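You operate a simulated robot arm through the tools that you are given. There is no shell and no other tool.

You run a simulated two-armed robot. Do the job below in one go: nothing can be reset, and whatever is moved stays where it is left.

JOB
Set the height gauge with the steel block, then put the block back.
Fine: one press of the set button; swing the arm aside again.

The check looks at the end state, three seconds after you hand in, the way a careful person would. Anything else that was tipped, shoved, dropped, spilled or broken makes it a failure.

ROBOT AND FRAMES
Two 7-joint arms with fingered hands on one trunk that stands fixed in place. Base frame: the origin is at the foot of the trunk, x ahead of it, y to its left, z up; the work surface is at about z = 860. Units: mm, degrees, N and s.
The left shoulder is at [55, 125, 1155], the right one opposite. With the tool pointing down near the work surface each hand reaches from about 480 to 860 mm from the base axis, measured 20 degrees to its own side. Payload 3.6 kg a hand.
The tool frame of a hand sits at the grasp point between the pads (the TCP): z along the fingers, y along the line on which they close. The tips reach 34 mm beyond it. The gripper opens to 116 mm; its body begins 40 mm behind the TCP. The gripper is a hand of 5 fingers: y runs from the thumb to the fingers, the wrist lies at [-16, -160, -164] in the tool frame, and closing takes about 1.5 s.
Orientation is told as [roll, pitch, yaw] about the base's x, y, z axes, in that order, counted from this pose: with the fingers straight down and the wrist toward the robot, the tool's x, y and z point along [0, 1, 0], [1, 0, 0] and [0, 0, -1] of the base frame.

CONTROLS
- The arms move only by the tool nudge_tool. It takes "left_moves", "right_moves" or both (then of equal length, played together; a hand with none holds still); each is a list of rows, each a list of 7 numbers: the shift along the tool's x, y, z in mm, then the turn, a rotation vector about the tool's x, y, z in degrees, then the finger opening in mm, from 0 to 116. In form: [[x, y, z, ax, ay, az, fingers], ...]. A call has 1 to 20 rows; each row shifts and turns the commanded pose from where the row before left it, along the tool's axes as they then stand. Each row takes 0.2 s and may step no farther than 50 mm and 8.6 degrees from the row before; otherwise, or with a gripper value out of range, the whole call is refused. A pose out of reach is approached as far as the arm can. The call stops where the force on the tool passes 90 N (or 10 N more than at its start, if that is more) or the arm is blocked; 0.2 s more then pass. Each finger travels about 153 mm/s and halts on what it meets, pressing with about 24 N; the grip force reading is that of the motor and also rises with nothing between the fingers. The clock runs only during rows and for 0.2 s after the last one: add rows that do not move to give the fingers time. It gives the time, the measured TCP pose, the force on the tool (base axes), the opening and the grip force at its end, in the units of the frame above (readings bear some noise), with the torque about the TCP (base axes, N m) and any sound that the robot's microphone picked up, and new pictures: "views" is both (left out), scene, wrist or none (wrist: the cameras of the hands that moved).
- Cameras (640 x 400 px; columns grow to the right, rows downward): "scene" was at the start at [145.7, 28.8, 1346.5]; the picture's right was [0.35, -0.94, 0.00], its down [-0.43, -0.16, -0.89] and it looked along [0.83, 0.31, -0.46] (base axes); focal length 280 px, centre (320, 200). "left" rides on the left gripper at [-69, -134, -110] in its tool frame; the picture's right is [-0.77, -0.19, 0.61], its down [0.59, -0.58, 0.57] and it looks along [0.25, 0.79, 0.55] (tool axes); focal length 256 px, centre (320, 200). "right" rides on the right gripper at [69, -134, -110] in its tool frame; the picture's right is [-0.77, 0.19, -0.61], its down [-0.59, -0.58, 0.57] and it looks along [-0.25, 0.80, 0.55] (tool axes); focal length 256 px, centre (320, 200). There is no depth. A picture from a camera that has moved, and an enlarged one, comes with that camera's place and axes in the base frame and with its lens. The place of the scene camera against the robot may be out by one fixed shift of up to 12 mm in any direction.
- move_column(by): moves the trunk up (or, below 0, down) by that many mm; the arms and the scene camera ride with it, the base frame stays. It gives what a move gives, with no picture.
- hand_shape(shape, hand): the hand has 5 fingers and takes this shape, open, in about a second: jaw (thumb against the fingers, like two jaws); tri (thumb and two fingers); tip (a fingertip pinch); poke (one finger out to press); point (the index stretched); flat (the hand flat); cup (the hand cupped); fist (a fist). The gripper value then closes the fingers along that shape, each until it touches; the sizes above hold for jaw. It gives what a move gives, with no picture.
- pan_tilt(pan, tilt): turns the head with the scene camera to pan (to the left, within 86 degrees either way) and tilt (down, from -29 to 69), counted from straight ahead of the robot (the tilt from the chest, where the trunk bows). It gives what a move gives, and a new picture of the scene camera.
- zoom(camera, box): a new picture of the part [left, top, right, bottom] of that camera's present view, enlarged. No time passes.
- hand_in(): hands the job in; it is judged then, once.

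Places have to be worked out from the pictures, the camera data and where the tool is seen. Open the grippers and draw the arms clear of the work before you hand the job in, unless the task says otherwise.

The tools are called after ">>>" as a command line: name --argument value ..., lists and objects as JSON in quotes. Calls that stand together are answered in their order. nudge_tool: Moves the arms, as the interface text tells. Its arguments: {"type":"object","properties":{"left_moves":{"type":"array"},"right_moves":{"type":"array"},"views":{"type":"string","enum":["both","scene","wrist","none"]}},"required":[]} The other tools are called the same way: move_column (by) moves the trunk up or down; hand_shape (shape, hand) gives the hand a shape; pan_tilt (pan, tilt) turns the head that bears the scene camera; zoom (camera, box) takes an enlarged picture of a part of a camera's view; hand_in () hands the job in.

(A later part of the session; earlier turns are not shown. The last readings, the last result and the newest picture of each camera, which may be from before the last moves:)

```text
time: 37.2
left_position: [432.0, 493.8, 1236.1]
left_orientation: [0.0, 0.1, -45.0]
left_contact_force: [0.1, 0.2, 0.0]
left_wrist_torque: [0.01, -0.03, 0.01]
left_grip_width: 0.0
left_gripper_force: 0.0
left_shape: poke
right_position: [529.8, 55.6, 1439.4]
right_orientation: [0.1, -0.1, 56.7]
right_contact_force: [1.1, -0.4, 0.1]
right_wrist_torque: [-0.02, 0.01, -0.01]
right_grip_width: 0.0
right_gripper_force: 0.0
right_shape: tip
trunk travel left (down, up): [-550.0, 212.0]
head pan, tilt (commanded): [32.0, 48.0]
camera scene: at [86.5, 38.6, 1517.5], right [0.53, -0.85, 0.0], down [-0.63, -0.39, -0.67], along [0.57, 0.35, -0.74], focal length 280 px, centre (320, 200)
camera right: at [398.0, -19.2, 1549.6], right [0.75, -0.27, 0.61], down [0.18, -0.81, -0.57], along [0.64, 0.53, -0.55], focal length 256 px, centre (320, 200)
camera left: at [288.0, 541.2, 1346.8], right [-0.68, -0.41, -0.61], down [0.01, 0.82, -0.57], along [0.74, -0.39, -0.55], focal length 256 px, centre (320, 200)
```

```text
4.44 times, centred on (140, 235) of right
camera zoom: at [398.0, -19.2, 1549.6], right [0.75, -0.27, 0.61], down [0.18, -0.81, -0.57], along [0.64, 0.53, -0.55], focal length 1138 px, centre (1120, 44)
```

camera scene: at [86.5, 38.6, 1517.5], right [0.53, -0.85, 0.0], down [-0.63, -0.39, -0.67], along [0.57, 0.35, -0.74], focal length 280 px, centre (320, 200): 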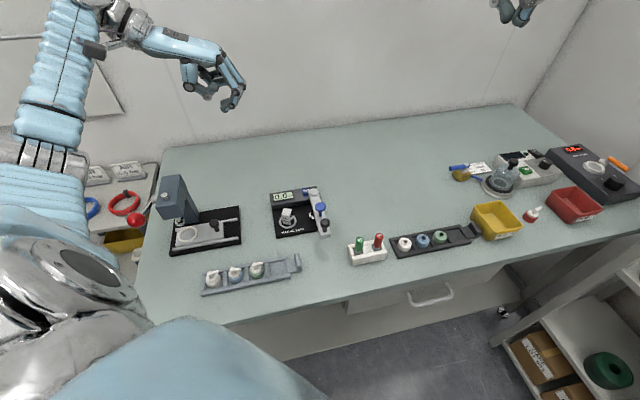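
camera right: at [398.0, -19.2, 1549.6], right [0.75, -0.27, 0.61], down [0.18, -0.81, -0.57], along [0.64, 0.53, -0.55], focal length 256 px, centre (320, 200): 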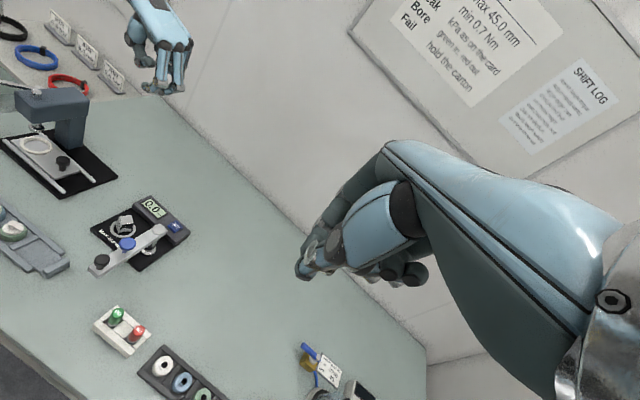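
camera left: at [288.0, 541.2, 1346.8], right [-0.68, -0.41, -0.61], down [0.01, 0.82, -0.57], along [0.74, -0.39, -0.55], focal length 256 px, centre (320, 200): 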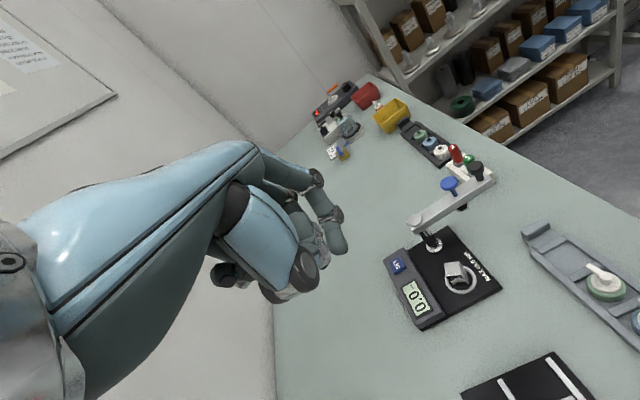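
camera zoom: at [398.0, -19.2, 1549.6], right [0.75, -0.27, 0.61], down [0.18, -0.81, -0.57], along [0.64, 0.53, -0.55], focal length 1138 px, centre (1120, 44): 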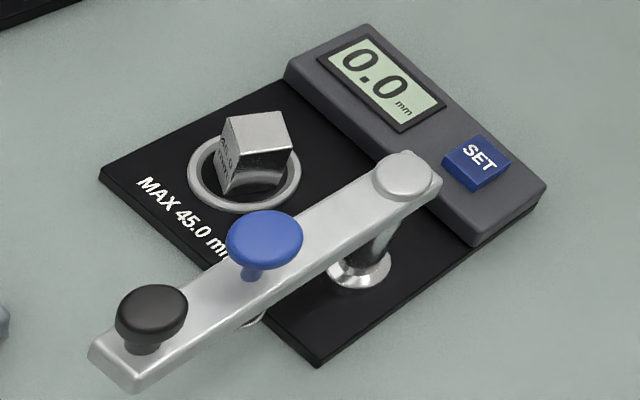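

The wall notice is only the general inspection plan (height max 45.0 mm). The block sits nicely inside the ring. Now I bring the right hand down to a hover on the far side of the black knob, about (470, 195, 1075).

>>> nudge_tool --right_moves '[[13.6, 9.9, 40.4, 0, 0, 0, 0], [13.6, 9.9, 40.4, 0, 0, 0, 0], [13.6, 9.9, 40.4, 0, 0, 0, 0], [13.6, 9.9, 40.4, 0, 0, 0, 0], [13.6, 9.9, 40.4, 0, 0, 0, 0], [13.6, 9.9, 40.4, 0, 0, 0, 0], [13.6, 9.9, 40.4, 0, 0, 0, 0], [13.6, 9.9, 40.4, 0, 0, 0, 0], [13.6, 9.9, 40.4, 0, 0, 0, 0], [0, 0, 0, 0, 0, 0, 0], [0, 0, 0, 0, 0, 0, 0]]' --views "both"

>>> zoom --camera "right" --box '[80, 180, 440, 400]'

>>> zoom --camera "scene" --box '[250, 120, 450, 270]'

```text
time: 39.6
left_position: [431.8, 494.1, 1235.8]
left_orientation: [0.0, 0.0, -44.9]
left_contact_force: [0.1, 0.7, 0.3]
left_wrist_torque: [0.02, 0.03, -0.04]
left_grip_width: 0.0
left_gripper_force: 0.1
left_shape: poke
right_position: [468.8, 196.5, 1074.2]
right_orientation: [0.1, 0.1, 59.5]
right_contact_force: [0.8, -1.0, 0.0]
right_wrist_torque: [0.0, 0.05, 0.01]
right_grip_width: 0.0
right_gripper_force: 0.1
right_shape: tip
trunk travel left (down, up): [-550.0, 212.0]
head pan, tilt (commanded): [32.0, 48.0]
camera scene: at [86.9, 39.1, 1517.4], right [0.53, -0.85, 0.0], down [-0.63, -0.39, -0.67], along [0.57, 0.35, -0.74], focal length 280 px, centre (320, 200)
camera right: at [341.5, 114.9, 1183.8], right [0.76, -0.23, 0.61], down [0.21, -0.8, -0.57], along [0.62, 0.56, -0.56], focal length 256 px, centre (320, 200)
```

scene: 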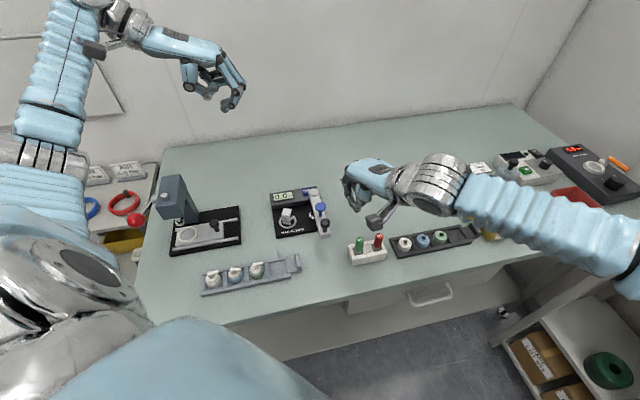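
right: 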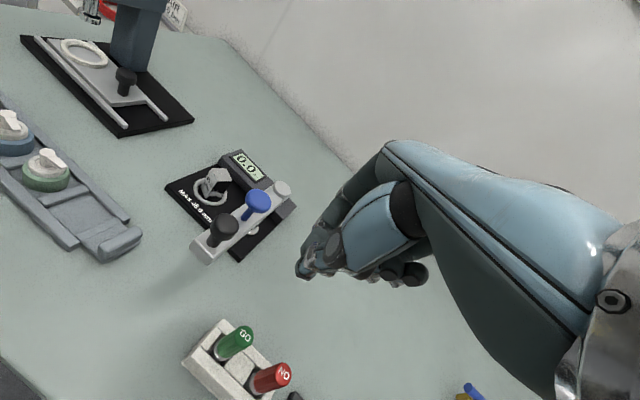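

```text
1.78 times, centred on (260, 290) of right
camera zoom: at [341.5, 114.9, 1183.8], right [0.76, -0.23, 0.61], down [0.21, -0.8, -0.57], along [0.62, 0.56, -0.56], focal length 455 px, centre (427, 40)
```

zoom: 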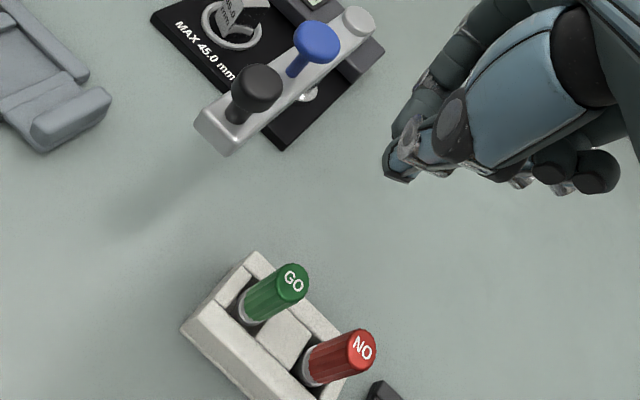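

```text
2.67 times, centred on (350, 195) of scene
camera zoom: at [86.9, 39.1, 1517.4], right [0.53, -0.85, 0.0], down [-0.63, -0.39, -0.67], along [0.57, 0.35, -0.74], focal length 747 px, centre (240, 213)
```

zoom: 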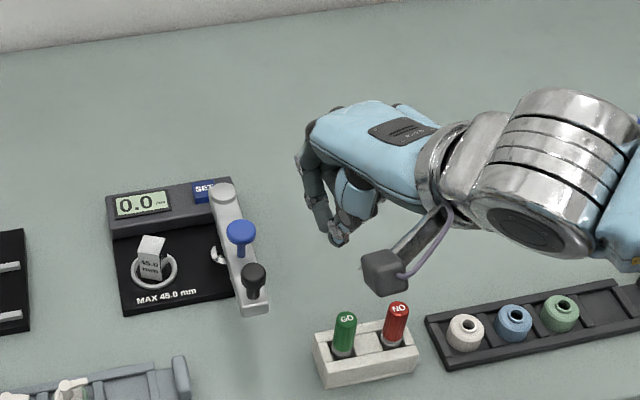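

The right hand is at (469, 196, 1074) with a clear closed-pinch peg. I lower it to z≈1009 (peg tips ~977, just above the arm bar, level with the black knob) and approach to ~15 mm behind the knob.

>>> nudge_tool --right_moves '[[0, 0, 25, 0, 0, 0, 0], [0, 0, 25, 0, 0, 0, 0], [0, 0, 15, 0, 0, 0, 0], [0, 0, 0, 0, 0, 0, 0], [13, 0.7, 0, 0, 0, 0, 0], [13, 0.7, 0, 0, 0, 0, 0], [0, 0, 0, 0, 0, 0, 0]]' --views "both"

>>> zoom --camera "right" --box '[160, 140, 440, 330]'

>>> zoom --camera "scene" --box '[260, 160, 400, 270]'

```text
time: 41.2
left_position: [431.5, 495.3, 1236.2]
left_orientation: [0.0, -0.1, -45.0]
left_contact_force: [0.1, 0.2, -0.5]
left_wrist_torque: [0.02, -0.01, 0.03]
left_grip_width: 0.3
left_gripper_force: 0.0
left_shape: poke
right_position: [447.6, 210.6, 1011.7]
right_orientation: [0.1, 0.2, 59.5]
right_contact_force: [0.5, 0.8, -0.3]
right_wrist_torque: [0.01, -0.04, -0.03]
right_grip_width: 3.1
right_gripper_force: 0.2
right_shape: tip
trunk travel left (down, up): [-550.0, 212.0]
head pan, tilt (commanded): [32.0, 48.0]
camera scene: at [86.9, 38.7, 1517.4], right [0.53, -0.85, 0.0], down [-0.63, -0.39, -0.67], along [0.57, 0.35, -0.74], focal length 280 px, centre (320, 200)
camera right: at [319.6, 129.5, 1121.7], right [0.76, -0.23, 0.61], down [0.21, -0.8, -0.57], along [0.62, 0.56, -0.56], focal length 256 px, centre (320, 200)
```

scene: 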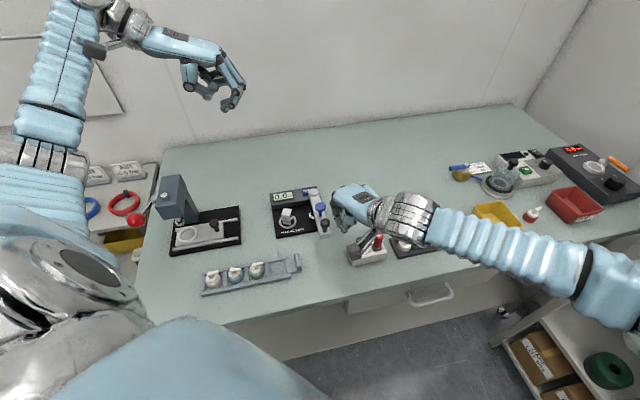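
right: 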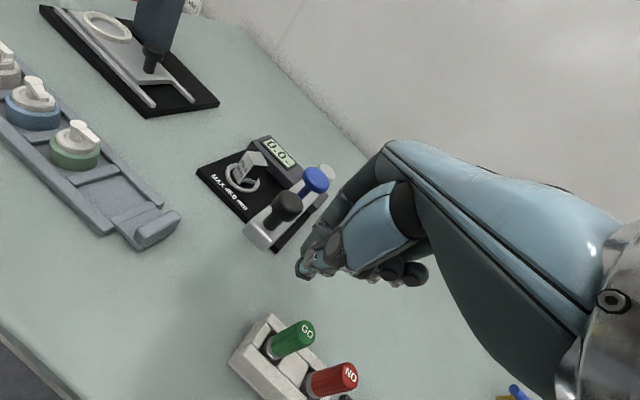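

```text
2.11 times, centred on (300, 235) of right
camera zoom: at [319.6, 129.5, 1121.7], right [0.76, -0.23, 0.61], down [0.21, -0.8, -0.57], along [0.62, 0.56, -0.56], focal length 539 px, centre (362, 126)
```

zoom: 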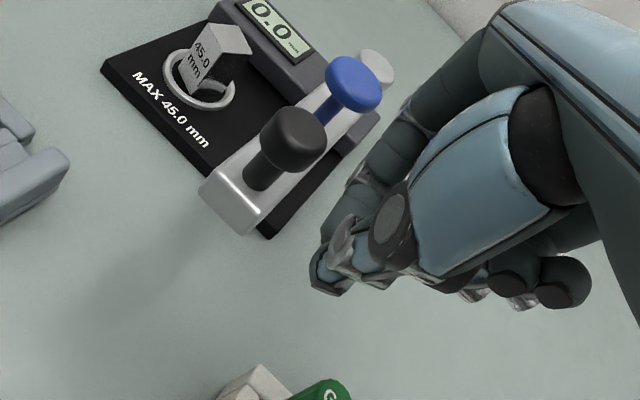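

```text
3.64 times, centred on (330, 215) of scene
camera zoom: at [86.9, 38.7, 1517.4], right [0.53, -0.85, 0.0], down [-0.63, -0.39, -0.67], along [0.57, 0.35, -0.74], focal length 1019 px, centre (284, 146)
```

zoom: 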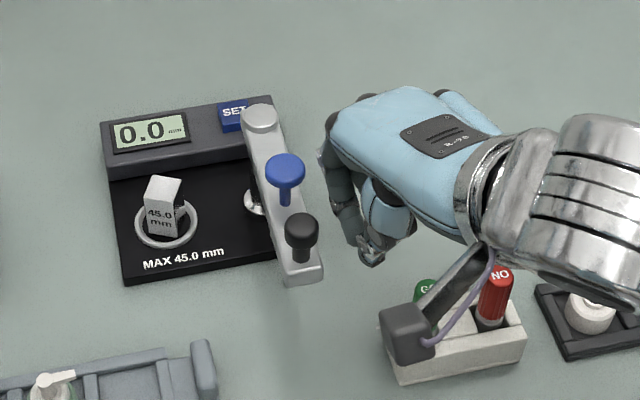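

The index's bulge would run along the blue knob in this orientation, so a pinch on the black knob with the closing line roughly tangential (yaw ≈ 90°) is cleaner. I back up to z≈1075, turn to yaw ≈95° and open to 50 mm.

>>> nudge_tool --right_moves '[[-5, 0, -25, 0, 0, 0, 0], [0, 0, -20, 0, 0, 0, 20], [0, 0, -20, 0, 0, 0, 50], [0, 0, 0, 0, 0, -7.1, 50], [0, 0, 0, 0, 0, -7.1, 50], [0, 0, 0, 0, 0, -7.1, 50], [0, 0, 0, 0, 0, -7.1, 50], [0, 0, 0, 0, 0, -7.1, 50], [0, 0, 0, 0, 0, 0, 50], [0, 0, 0, 0, 0, 0, 50]]' --views "both"

```text
time: 43.4
left_position: [432.1, 497.6, 1235.8]
left_orientation: [-0.1, -0.1, -44.9]
left_contact_force: [0.7, 1.7, -1.2]
left_wrist_torque: [-0.04, -0.02, -0.03]
left_grip_width: 0.0
left_gripper_force: 0.0
left_shape: poke
right_position: [451.1, 208.9, 1077.0]
right_orientation: [0.2, 0.2, 95.0]
right_contact_force: [0.0, 0.1, 0.1]
right_wrist_torque: [-0.04, 0.01, 0.04]
right_grip_width: 50.6
right_gripper_force: 0.1
right_shape: tip
right hand out of reach, approached as far as the arm can: row 6
trunk travel left (down, up): [-550.0, 212.0]
head pan, tilt (commanded): [32.0, 48.0]
camera scene: at [87.3, 41.6, 1517.4], right [0.53, -0.85, 0.0], down [-0.63, -0.4, -0.67], along [0.57, 0.35, -0.74], focal length 280 px, centre (320, 200)
camera right: at [394.9, 68.9, 1186.1], right [0.75, 0.26, 0.61], down [0.64, -0.52, -0.56], along [0.17, 0.81, -0.56], focal length 256 px, centre (320, 200)
```

scene: 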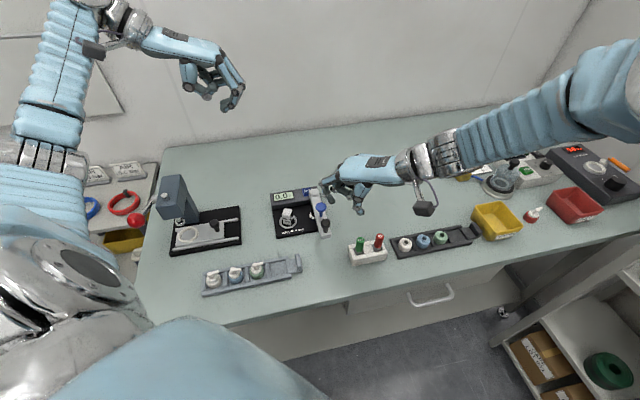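
right: 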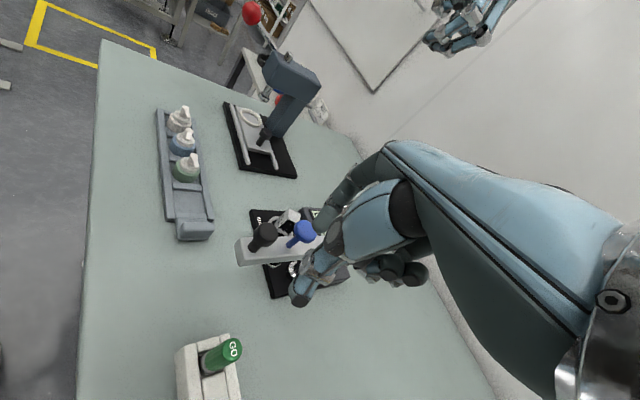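

The turn succeeded (yaw 95.0°) with the right elbow swinging upward; nothing was touched. Let me zoom to check and to line up the pinch over the black knob.

>>> zoom --camera "right" --box '[200, 170, 420, 330]'

>>> zoom --camera "scene" --box '[250, 130, 450, 270]'

```text
2.50 times, centred on (310, 250) of right
camera zoom: at [394.9, 68.9, 1186.1], right [0.75, 0.26, 0.61], down [0.64, -0.52, -0.56], along [0.17, 0.81, -0.56], focal length 640 px, centre (345, 75)
```

zoom: 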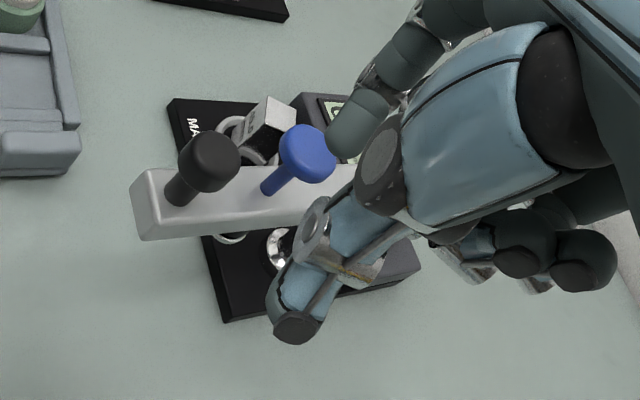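

```text
2.86 times, centred on (350, 200) of scene
camera zoom: at [87.3, 41.6, 1517.4], right [0.53, -0.85, 0.0], down [-0.63, -0.4, -0.67], along [0.57, 0.35, -0.74], focal length 800 px, centre (234, 200)
```

zoom: 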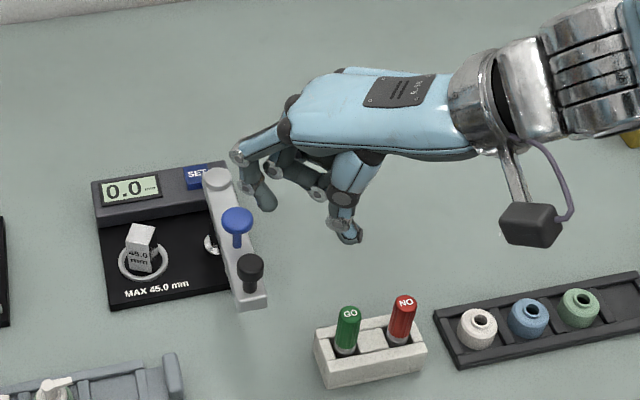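

The side profile confirms the pinch geometry (thumb and index tips lowest). I move over the black knob at (419.5, 239.5), staying at z≈1077.

>>> nudge_tool --right_moves '[[9.8, 11.2, 0, 0, 0, 0, 50], [9.8, 11.2, 0, 0, 0, 0, 50], [9.6, 11.3, 0, 0, 0, 0, 50], [0, 0, 0, 0, 0, 0, 50], [0, 0, 0, 0, 0, 0, 50]]' --views "both"

>>> zoom --camera "right" --box '[220, 170, 420, 330]'

>>> zoom --camera "scene" --box '[250, 130, 420, 260]'

```text
time: 44.6
left_position: [431.4, 495.2, 1236.5]
left_orientation: [-0.1, 0.0, -45.0]
left_contact_force: [0.1, 0.5, 0.0]
left_wrist_torque: [0.01, 0.0, 0.0]
left_grip_width: 0.1
left_gripper_force: 0.0
left_shape: poke
right_position: [418.4, 236.6, 1077.6]
right_orientation: [0.1, 0.2, 95.0]
right_contact_force: [0.4, 0.2, 0.9]
right_wrist_torque: [-0.01, -0.01, 0.01]
right_grip_width: 50.6
right_gripper_force: 0.1
right_shape: tip
trunk travel left (down, up): [-550.0, 212.0]
head pan, tilt (commanded): [32.0, 48.0]
camera scene: at [87.0, 39.4, 1517.4], right [0.53, -0.85, 0.0], down [-0.63, -0.39, -0.67], along [0.57, 0.35, -0.74], focal length 280 px, centre (320, 200)
camera right: at [361.4, 97.6, 1186.5], right [0.75, 0.25, 0.61], down [0.64, -0.52, -0.57], along [0.18, 0.81, -0.56], focal length 256 px, centre (320, 200)
```

scene: 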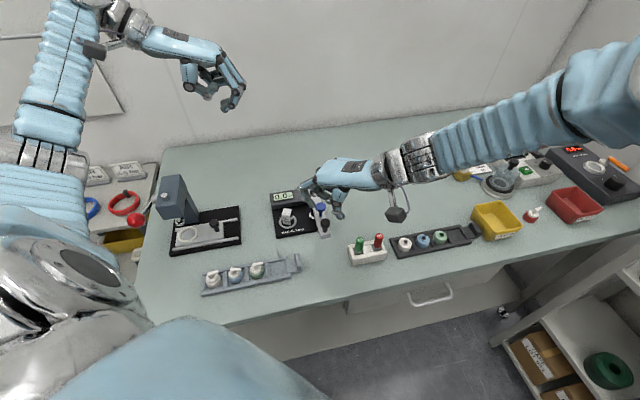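
right: 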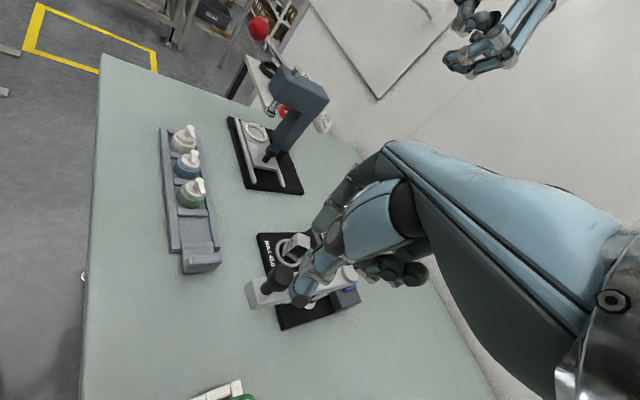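

```text
2.50 times, centred on (320, 250) of right
camera zoom: at [361.4, 97.6, 1186.5], right [0.75, 0.25, 0.61], down [0.64, -0.52, -0.57], along [0.18, 0.81, -0.56], focal length 640 px, centre (320, 75)
```

zoom: 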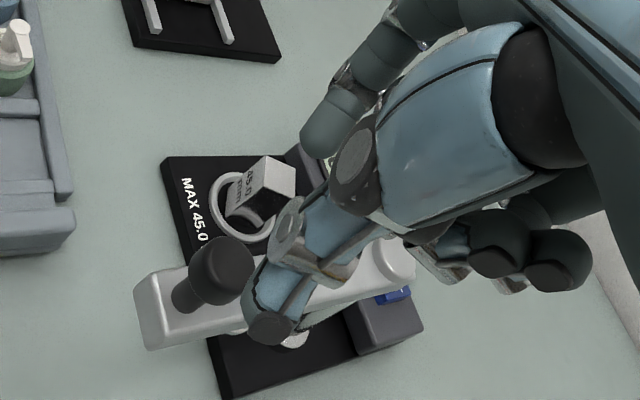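

```text
3.08 times, centred on (335, 195) of scene
camera zoom: at [87.0, 39.4, 1517.4], right [0.53, -0.85, 0.0], down [-0.63, -0.39, -0.67], along [0.57, 0.35, -0.74], focal length 862 px, centre (274, 215)
```

zoom: 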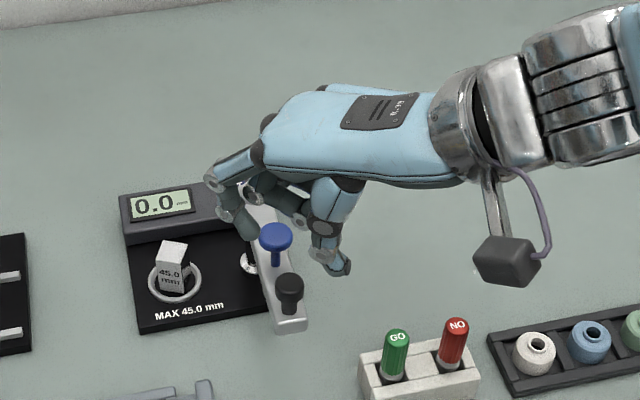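

TCP is centred over the black knob within ~3 mm. I descend to z≈1019 with the fingers open around it.

>>> nudge_tool --right_moves '[[0, 0, 20, 0, 0, 0, 50], [0, 0, 20, 0, 0, 0, 50], [0, 0, 18, 0, 0, 0, 50], [0, 0, 0, 0, 0, 0, 50], [0, 0, 0, 0, 0, 0, 50]]' --views "both"

>>> zoom --camera "right" --box '[220, 170, 420, 330]'

>>> zoom --camera "scene" --box '[260, 150, 400, 260]'

```text
time: 45.8
left_position: [432.6, 494.9, 1236.6]
left_orientation: [-0.1, 0.0, -45.0]
left_contact_force: [-0.5, 0.2, -0.4]
left_wrist_torque: [0.0, 0.0, -0.04]
left_grip_width: 0.1
left_gripper_force: 0.1
left_shape: poke
right_position: [419.8, 238.7, 1019.3]
right_orientation: [0.2, 0.0, 95.0]
right_contact_force: [0.3, 0.2, -0.1]
right_wrist_torque: [0.04, -0.01, 0.02]
right_grip_width: 51.2
right_gripper_force: 0.0
right_shape: tip
trunk travel left (down, up): [-550.0, 212.0]
head pan, tilt (commanded): [32.0, 48.0]
camera scene: at [87.0, 39.0, 1517.4], right [0.53, -0.85, 0.0], down [-0.63, -0.39, -0.67], along [0.57, 0.35, -0.74], focal length 280 px, centre (320, 200)
camera right: at [361.7, 98.6, 1128.3], right [0.75, 0.25, 0.61], down [0.64, -0.52, -0.57], along [0.18, 0.81, -0.55], focal length 256 px, centre (320, 200)
```

scene: 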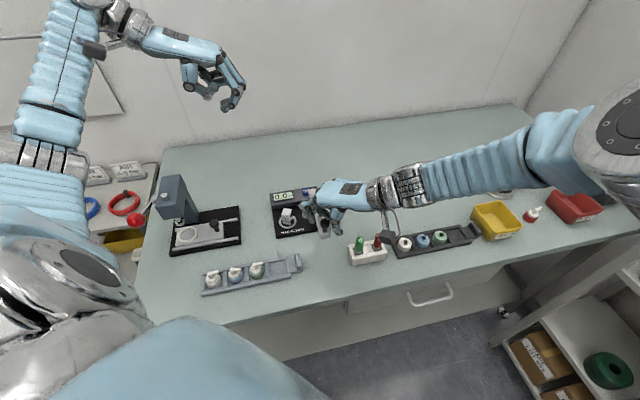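
right: 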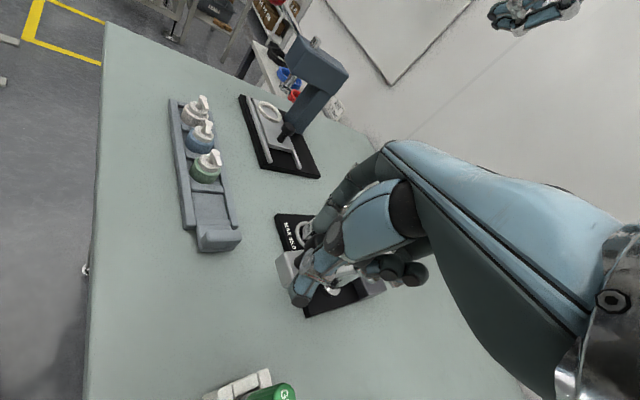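

```text
2.50 times, centred on (320, 250) of right
camera zoom: at [361.7, 98.6, 1128.3], right [0.75, 0.25, 0.61], down [0.64, -0.52, -0.57], along [0.18, 0.81, -0.55], focal length 640 px, centre (320, 75)
```

zoom: 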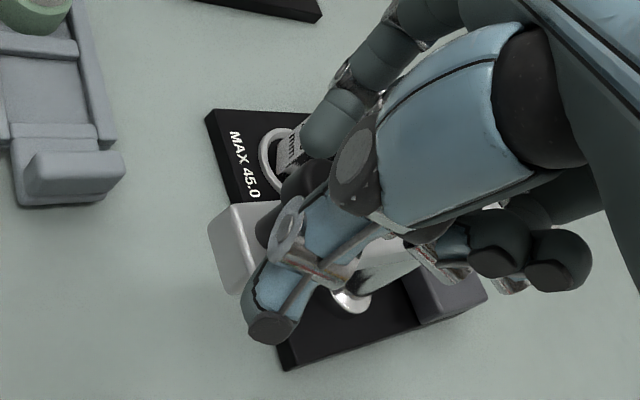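

```text
3.64 times, centred on (330, 205) of scene
camera zoom: at [87.0, 39.0, 1517.4], right [0.53, -0.85, 0.0], down [-0.63, -0.39, -0.67], along [0.57, 0.35, -0.74], focal length 1019 px, centre (284, 182)
```

zoom: 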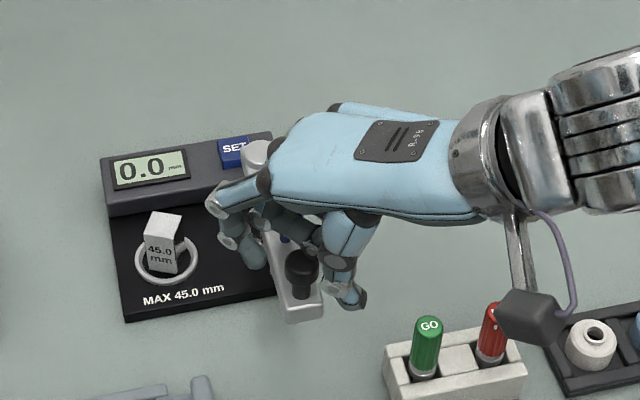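

The knob sits between index and thumb with no contact force. I close on it.

>>> nudge_tool --right_moves '[[0, 0, 0, 0, 0, 0, 42], [0, 0, 0, 0, 0, 0, 34], [0, 0, 0, 0, 0, 0, 28], [0, 0, 0, 0, 0, 0, 20], [0, 0, 0, 0, 0, 0, 14], [0, 0, 0, 0, 0, 0, 14], [0, 0, 0, 0, 0, 0, 14]]' --views "both"

>>> zoom --camera "scene" --box '[260, 150, 400, 260]'

```text
time: 47.4
left_position: [432.1, 494.7, 1235.9]
left_orientation: [0.0, 0.0, -45.0]
left_contact_force: [0.1, 0.6, 0.4]
left_wrist_torque: [-0.01, 0.0, -0.05]
left_grip_width: 0.0
left_gripper_force: 0.0
left_shape: poke
right_position: [418.4, 238.5, 1018.1]
right_orientation: [0.0, 0.0, 94.9]
right_contact_force: [-1.8, -0.1, -1.0]
right_wrist_torque: [-0.02, 0.07, 0.02]
right_grip_width: 15.4
right_gripper_force: 24.3
right_shape: tip
trunk travel left (down, up): [-550.0, 212.0]
head pan, tilt (commanded): [32.0, 48.0]
camera scene: at [86.7, 38.9, 1517.4], right [0.53, -0.85, 0.0], down [-0.63, -0.39, -0.67], along [0.57, 0.35, -0.74], focal length 280 px, centre (320, 200)
camera right: at [361.4, 98.4, 1128.4], right [0.75, 0.25, 0.61], down [0.64, -0.52, -0.57], along [0.18, 0.81, -0.55], focal length 256 px, centre (320, 200)
```

scene: 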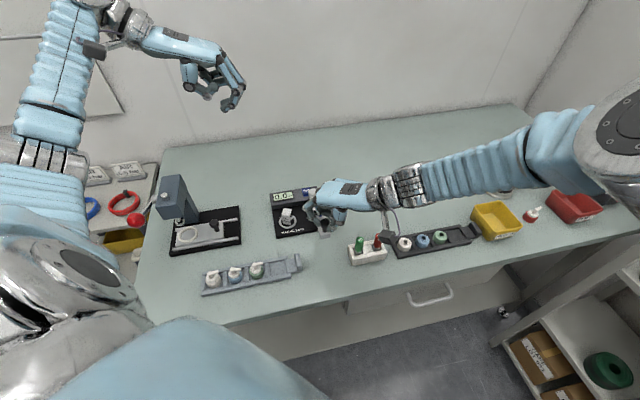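
right: 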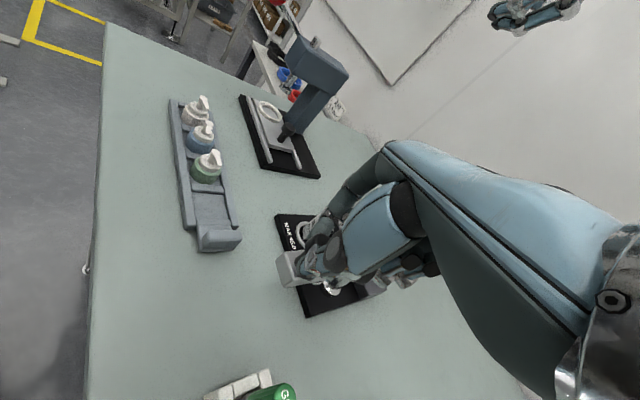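

```text
3.64 times, centred on (330, 205) of scene
camera zoom: at [86.7, 38.9, 1517.4], right [0.53, -0.85, 0.0], down [-0.63, -0.39, -0.67], along [0.57, 0.35, -0.74], focal length 1019 px, centre (284, 182)
```

zoom: 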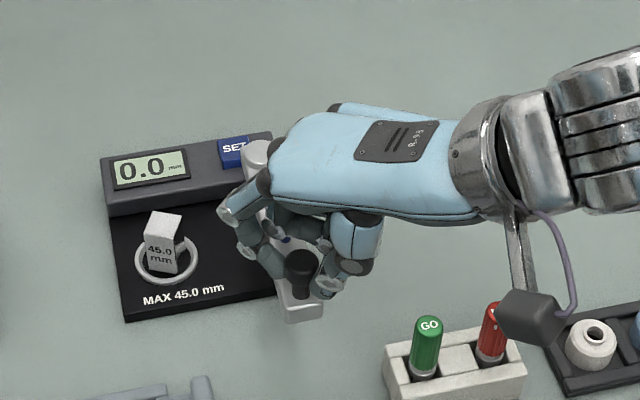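

The knob is firmly pinched (24 N). I try the first 10° of swing along the arc about the post (511, 328), turning the hand slightly with it, and watch the forces.

>>> nudge_tool --right_moves '[[2.81, 3.5, 0, 0, 0, 1.1, 14], [5.45, 7.13, 0, 0, 0, 2.2, 14], [5.23, 7.3, 0, 0, 0, 2.2, 14], [0, 0, 0, 0, 0, 0, 14]]' --views "both"

>>> zoom --camera "scene" --box '[260, 150, 400, 260]'

```text
time: 48.4
left_position: [431.8, 494.5, 1237.5]
left_orientation: [-0.1, 0.0, -44.9]
left_contact_force: [-0.3, 0.0, -0.6]
left_wrist_torque: [-0.02, 0.01, -0.01]
left_grip_width: 0.1
left_gripper_force: 0.0
left_shape: poke
right_position: [405.8, 255.0, 1018.9]
right_orientation: [0.2, 0.0, 89.5]
right_contact_force: [0.9, 0.2, -1.6]
right_wrist_torque: [-0.05, -0.04, -0.07]
right_grip_width: 14.8
right_gripper_force: 24.0
right_shape: tip
trunk travel left (down, up): [-550.0, 212.0]
head pan, tilt (commanded): [32.0, 48.0]
camera scene: at [87.1, 39.0, 1517.4], right [0.53, -0.85, 0.0], down [-0.63, -0.39, -0.67], along [0.57, 0.35, -0.74], focal length 280 px, centre (320, 200)
camera right: at [335.0, 120.1, 1128.3], right [0.77, 0.18, 0.61], down [0.58, -0.58, -0.57], along [0.25, 0.79, -0.55], focal length 256 px, centre (320, 200)
```

scene: 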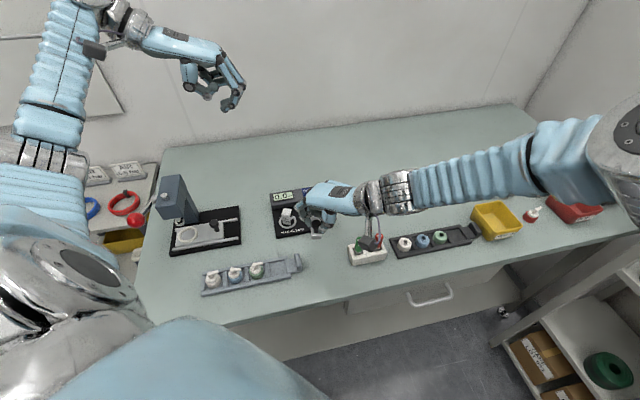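
right: 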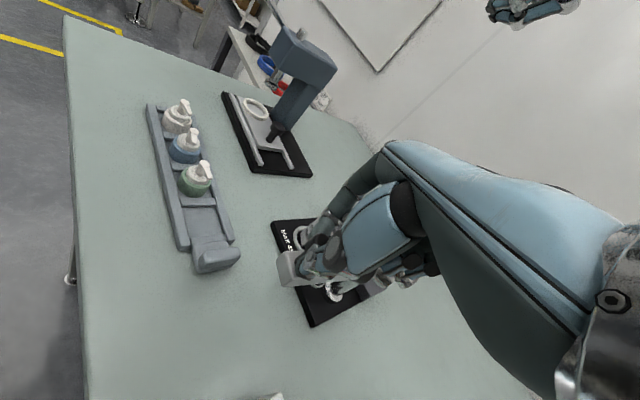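

```text
3.64 times, centred on (330, 205) of scene
camera zoom: at [87.1, 39.0, 1517.4], right [0.53, -0.85, 0.0], down [-0.63, -0.39, -0.67], along [0.57, 0.35, -0.74], focal length 1019 px, centre (284, 182)
```

zoom: 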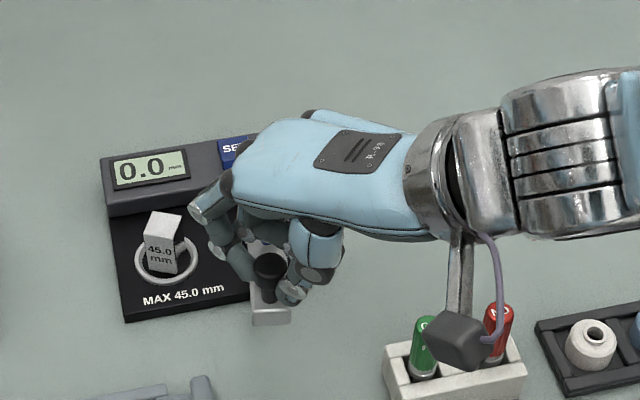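

The arm swings freely with the hand (forces ~1 N). I continue along the arc for another 32°.

>>> nudge_tool --right_moves '[[4.99, 7.46, 0, 0, 0, 2.2, 14], [4.76, 7.62, 0, 0, 0, 2.2, 14], [4.51, 7.76, 0, 0, 0, 2.2, 14], [4.27, 7.9, 0, 0, 0, 2.2, 14], [4.02, 8.03, 0, 0, 0, 2.2, 14], [3.76, 8.15, 0, 0, 0, 2.2, 14], [3.51, 8.27, 0, 0, 0, 2.2, 14], [3.24, 8.37, 0, 0, 0, 2.2, 14], [0, 0, 0, 0, 0, 0, 14]]' --views "both"

>>> zoom --camera "scene" --box '[240, 150, 380, 260]'

```text
time: 50.4
left_position: [432.2, 494.8, 1237.7]
left_orientation: [0.1, 0.0, -45.0]
left_contact_force: [-1.0, 0.3, 0.4]
left_wrist_torque: [0.01, -0.03, 0.03]
left_grip_width: 0.3
left_gripper_force: 0.1
left_shape: poke
right_position: [383.3, 319.8, 1018.5]
right_orientation: [0.2, 0.0, 71.8]
right_contact_force: [4.1, -1.3, 3.2]
right_wrist_torque: [-0.02, -0.14, -0.26]
right_grip_width: 15.2
right_gripper_force: 23.9
right_shape: tip
trunk travel left (down, up): [-550.0, 212.0]
head pan, tilt (commanded): [32.0, 48.0]
camera scene: at [87.4, 38.4, 1517.5], right [0.53, -0.85, 0.0], down [-0.63, -0.39, -0.67], along [0.57, 0.35, -0.74], focal length 280 px, centre (320, 200)
camera right: at [275.5, 213.6, 1127.9], right [0.79, -0.06, 0.61], down [0.38, -0.73, -0.57], along [0.48, 0.68, -0.55], focal length 256 px, centre (320, 200)
```

scene: 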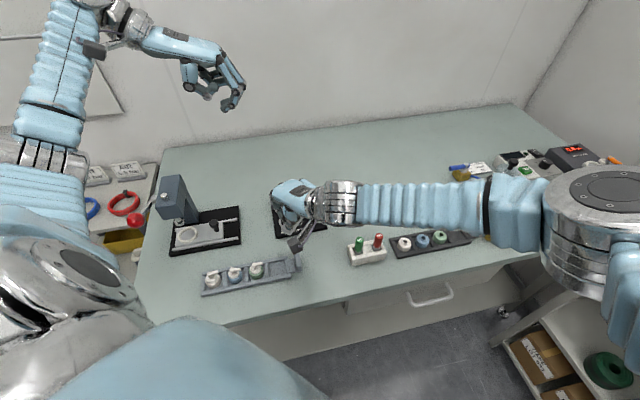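
right: 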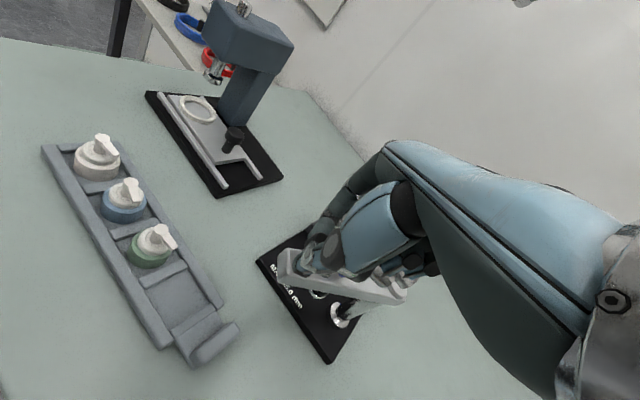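

```text
3.64 times, centred on (310, 205) of scene
camera zoom: at [87.4, 38.4, 1517.5], right [0.53, -0.85, 0.0], down [-0.63, -0.39, -0.67], along [0.57, 0.35, -0.74], focal length 1019 px, centre (356, 182)
```

zoom: 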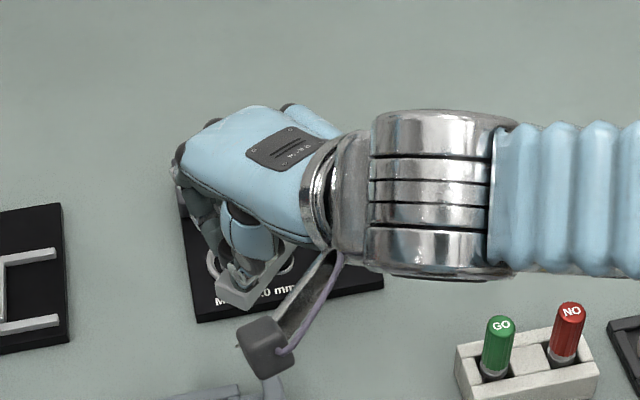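

The arm follows well (only ~4 N). I go on to φ≈162°, stopping before the foot passes over the block, to check the vertical gap.

>>> nudge_tool --right_moves '[[3.01, 8.46, 0, 0, 0, 2.6, 14], [2.8, 8.53, 0, 0, 0, 2.6, 14], [2.59, 8.6, 0, 0, 0, 2.6, 14], [2.38, 8.66, 0, 0, 0, 2.6, 14], [2.17, 8.71, 0, 0, 0, 2.6, 14], [0, 0, 0, 0, 0, 0, 14]]' --views "both"

>>> zoom --camera "right" --box '[220, 180, 460, 340]'

>>> zoom --camera "left" --box '[370, 150, 530, 340]'

```text
time: 51.8
left_position: [432.3, 494.7, 1236.2]
left_orientation: [0.0, -0.1, -44.9]
left_contact_force: [0.0, 0.4, 0.1]
left_wrist_torque: [0.03, 0.01, 0.0]
left_grip_width: 0.0
left_gripper_force: 0.0
left_shape: poke
right_position: [385.4, 366.1, 1018.8]
right_orientation: [0.1, 0.0, 58.9]
right_contact_force: [-1.4, -1.4, -2.9]
right_wrist_torque: [-0.06, 0.06, -0.17]
right_grip_width: 14.3
right_gripper_force: 24.3
right_shape: tip
trunk travel left (down, up): [-550.0, 212.0]
head pan, tilt (commanded): [32.0, 48.0]
camera scene: at [86.7, 39.1, 1517.4], right [0.53, -0.85, 0.0], down [-0.63, -0.39, -0.67], along [0.57, 0.35, -0.74], focal length 280 px, centre (320, 200)
camera right: at [257.2, 285.7, 1128.0], right [0.76, -0.24, 0.61], down [0.21, -0.8, -0.57], along [0.62, 0.55, -0.56], focal length 256 px, centre (320, 200)
```

scene: 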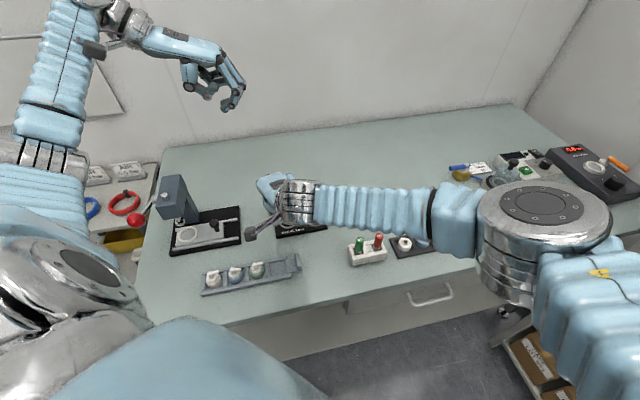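
right: 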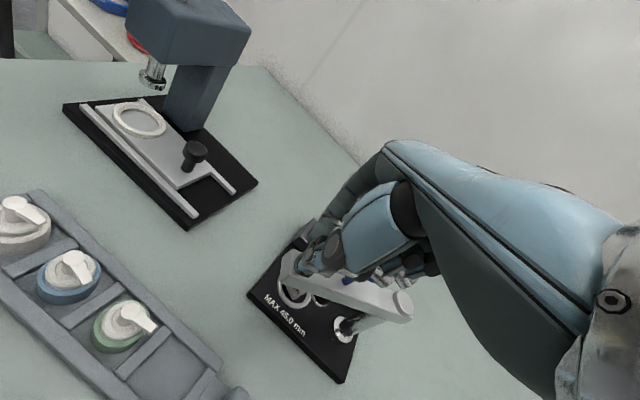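

```text
2.50 times, centred on (340, 260) of right
camera zoom: at [257.2, 285.7, 1128.0], right [0.76, -0.24, 0.61], down [0.21, -0.8, -0.57], along [0.62, 0.55, -0.56], focal length 640 px, centre (270, 50)
```

zoom: 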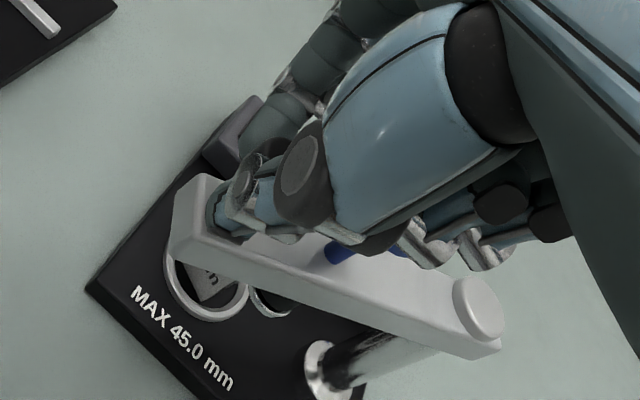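

```text
2.11 times, centred on (450, 245) of left
camera zoom: at [288.1, 541.6, 1346.6], right [-0.68, -0.41, -0.61], down [0.01, 0.82, -0.57], along [0.74, -0.39, -0.55], focal length 539 px, centre (46, 105)
```

zoom: 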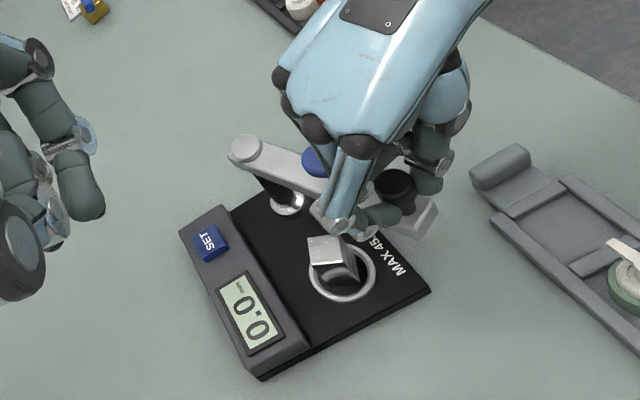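

I can see the foot under the arm approaching the block. I zoom in on that gap before moving on.

>>> zoom --camera "right" --box '[270, 250, 390, 330]'

>>> zoom --camera "left" --box '[420, 200, 520, 280]'

```text
5.00 times, centred on (330, 290) of right
camera zoom: at [257.2, 285.7, 1128.0], right [0.76, -0.24, 0.61], down [0.21, -0.8, -0.57], along [0.62, 0.55, -0.56], focal length 1280 px, centre (270, -250)
```

zoom: 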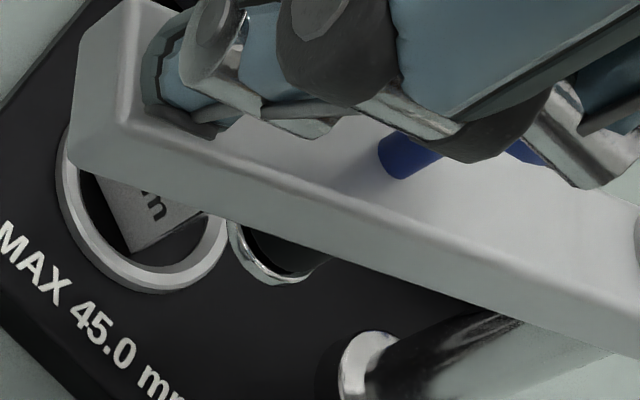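

```text
5.00 times, centred on (470, 240) of left
camera zoom: at [288.1, 541.6, 1346.6], right [-0.68, -0.41, -0.61], down [0.01, 0.82, -0.57], along [0.74, -0.39, -0.55], focal length 1280 px, centre (-430, 0)
```

zoom: 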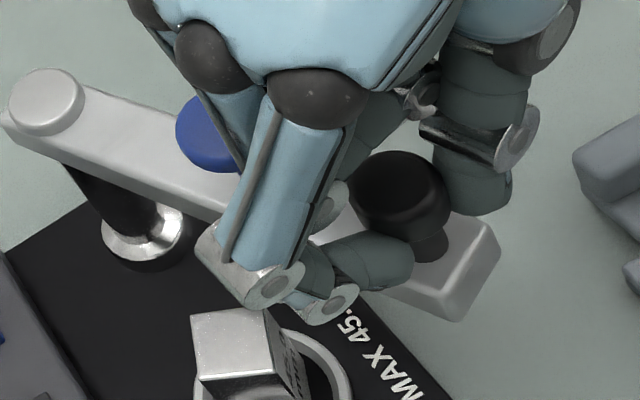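

The foot sits clearly higher (~z 930–940) than the block's top (915). I continue the swing another 20°.

>>> nudge_tool --right_moves '[[1.5, 8.77, 0, 0, 0, 2.2, 14], [1.25, 8.83, 0, 0, 0, 2.2, 14], [0.97, 8.87, 0, 0, 0, 2.2, 14], [0.7, 8.91, 0, 0, 0, 2.2, 14], [0.4, 8.94, 0, 0, 0, 2.2, 14], [0, 0, 0, 0, 0, 0, 14]]' --views "both"

>>> zoom --camera "right" --box '[260, 200, 440, 340]'

>>> zoom --camera "left" --box '[380, 180, 520, 300]'

```text
time: 53.2
left_position: [432.1, 495.0, 1236.1]
left_orientation: [-0.1, 0.0, -45.0]
left_contact_force: [0.0, -0.5, 0.1]
left_wrist_torque: [0.01, -0.02, 0.0]
left_grip_width: 0.1
left_gripper_force: 0.1
left_shape: poke
right_position: [407.5, 406.4, 1017.8]
right_orientation: [0.1, 0.1, 48.0]
right_contact_force: [-2.4, 2.2, 3.2]
right_wrist_torque: [-0.04, 0.14, -0.09]
right_grip_width: 14.7
right_gripper_force: 23.7
right_shape: tip
trunk travel left (down, up): [-550.0, 212.0]
head pan, tilt (commanded): [32.0, 48.0]
camera scene: at [86.2, 39.6, 1517.5], right [0.53, -0.85, 0.0], down [-0.63, -0.39, -0.67], along [0.57, 0.35, -0.74], focal length 280 px, centre (320, 200)
camera right: at [266.2, 352.0, 1126.9], right [0.7, -0.38, 0.61], down [0.05, -0.82, -0.57], along [0.71, 0.43, -0.55], focal length 256 px, centre (320, 200)
```

scene: 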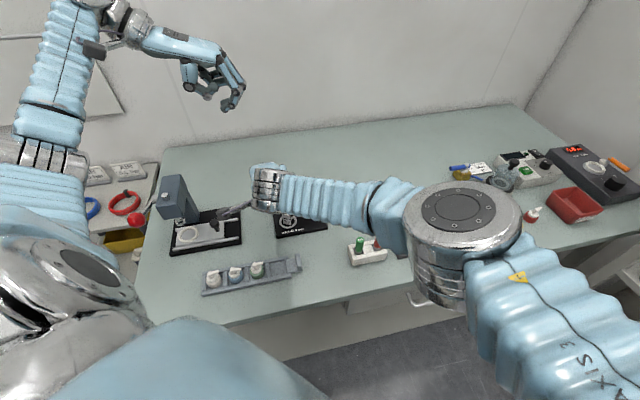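
right: 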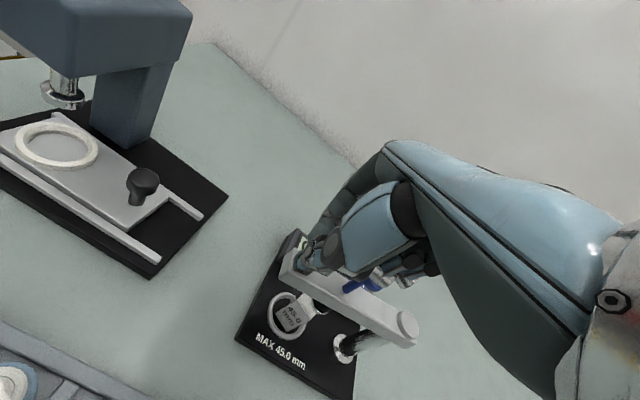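

```text
2.86 times, centred on (350, 270) of right
camera zoom: at [266.2, 352.0, 1126.9], right [0.7, -0.38, 0.61], down [0.05, -0.82, -0.57], along [0.71, 0.43, -0.55], focal length 731 px, centre (234, 0)
```

zoom: 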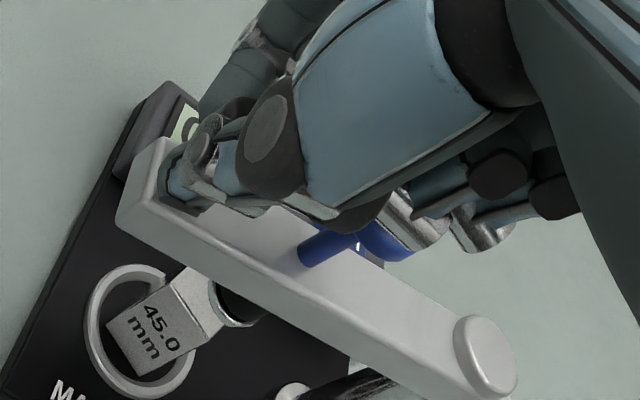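

```text
3.33 times, centred on (450, 240) of left
camera zoom: at [287.3, 542.2, 1346.5], right [-0.68, -0.41, -0.61], down [0.01, 0.82, -0.57], along [0.74, -0.39, -0.55], focal length 853 px, centre (-113, 67)
```

zoom: 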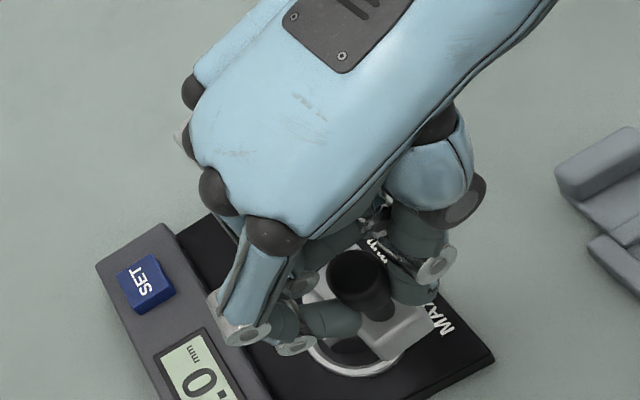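

The arm is nearly over the block (≈143°), forces stay small. I add another 4° and check for a stop.

>>> nudge_tool --right_moves '[[0.2, 4.5, 0, 0, 0, 1, 14], [0.1, 4.5, 0, 0, 0, 1, 14], [0, 0, 0, 0, 0, 0, 14]]' --views "both"

>>> zoom --camera "right" --box '[260, 200, 440, 340]'

```text
time: 54.0
left_position: [434.8, 502.8, 1233.8]
left_orientation: [-0.4, -0.4, -45.0]
left_contact_force: [-0.9, -0.5, 0.2]
left_wrist_torque: [0.06, 0.06, 0.04]
left_grip_width: 0.2
left_gripper_force: 0.1
left_shape: poke
right_position: [412.9, 420.2, 1012.6]
right_orientation: [-0.1, 0.7, 46.0]
right_contact_force: [-5.8, 1.5, -10.1]
right_wrist_torque: [0.07, 0.18, -0.02]
right_grip_width: 7.7
right_gripper_force: 23.9
right_shape: tip
trunk travel left (down, up): [-550.0, 212.0]
head pan, tilt (commanded): [32.0, 48.0]
camera scene: at [88.8, 60.4, 1517.6], right [0.53, -0.85, 0.01], down [-0.63, -0.4, -0.66], along [0.57, 0.34, -0.75], focal length 280 px, centre (320, 200)
camera right: at [270.8, 372.9, 1124.1], right [0.69, -0.39, 0.61], down [0.02, -0.83, -0.56], along [0.73, 0.4, -0.56], focal length 256 px, centre (320, 200)
```

scene: 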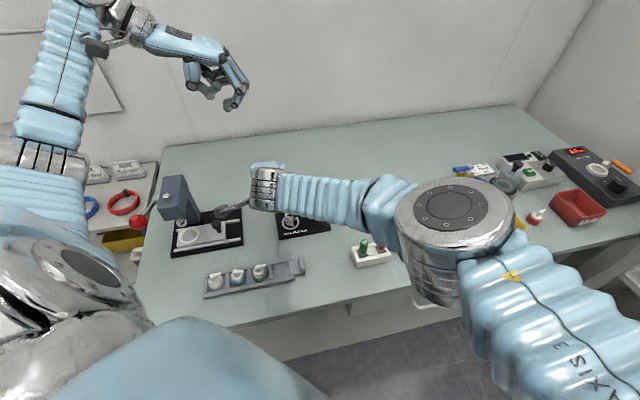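
right: 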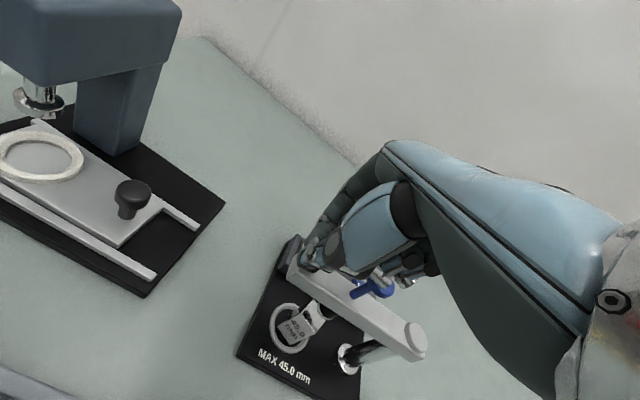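

```text
2.86 times, centred on (350, 270) of right
camera zoom: at [270.8, 372.9, 1124.1], right [0.69, -0.39, 0.61], down [0.02, -0.83, -0.56], along [0.73, 0.4, -0.56], focal length 731 px, centre (234, 0)
```

zoom: 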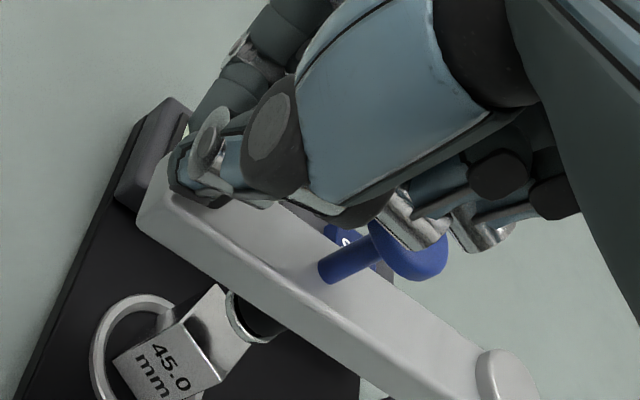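

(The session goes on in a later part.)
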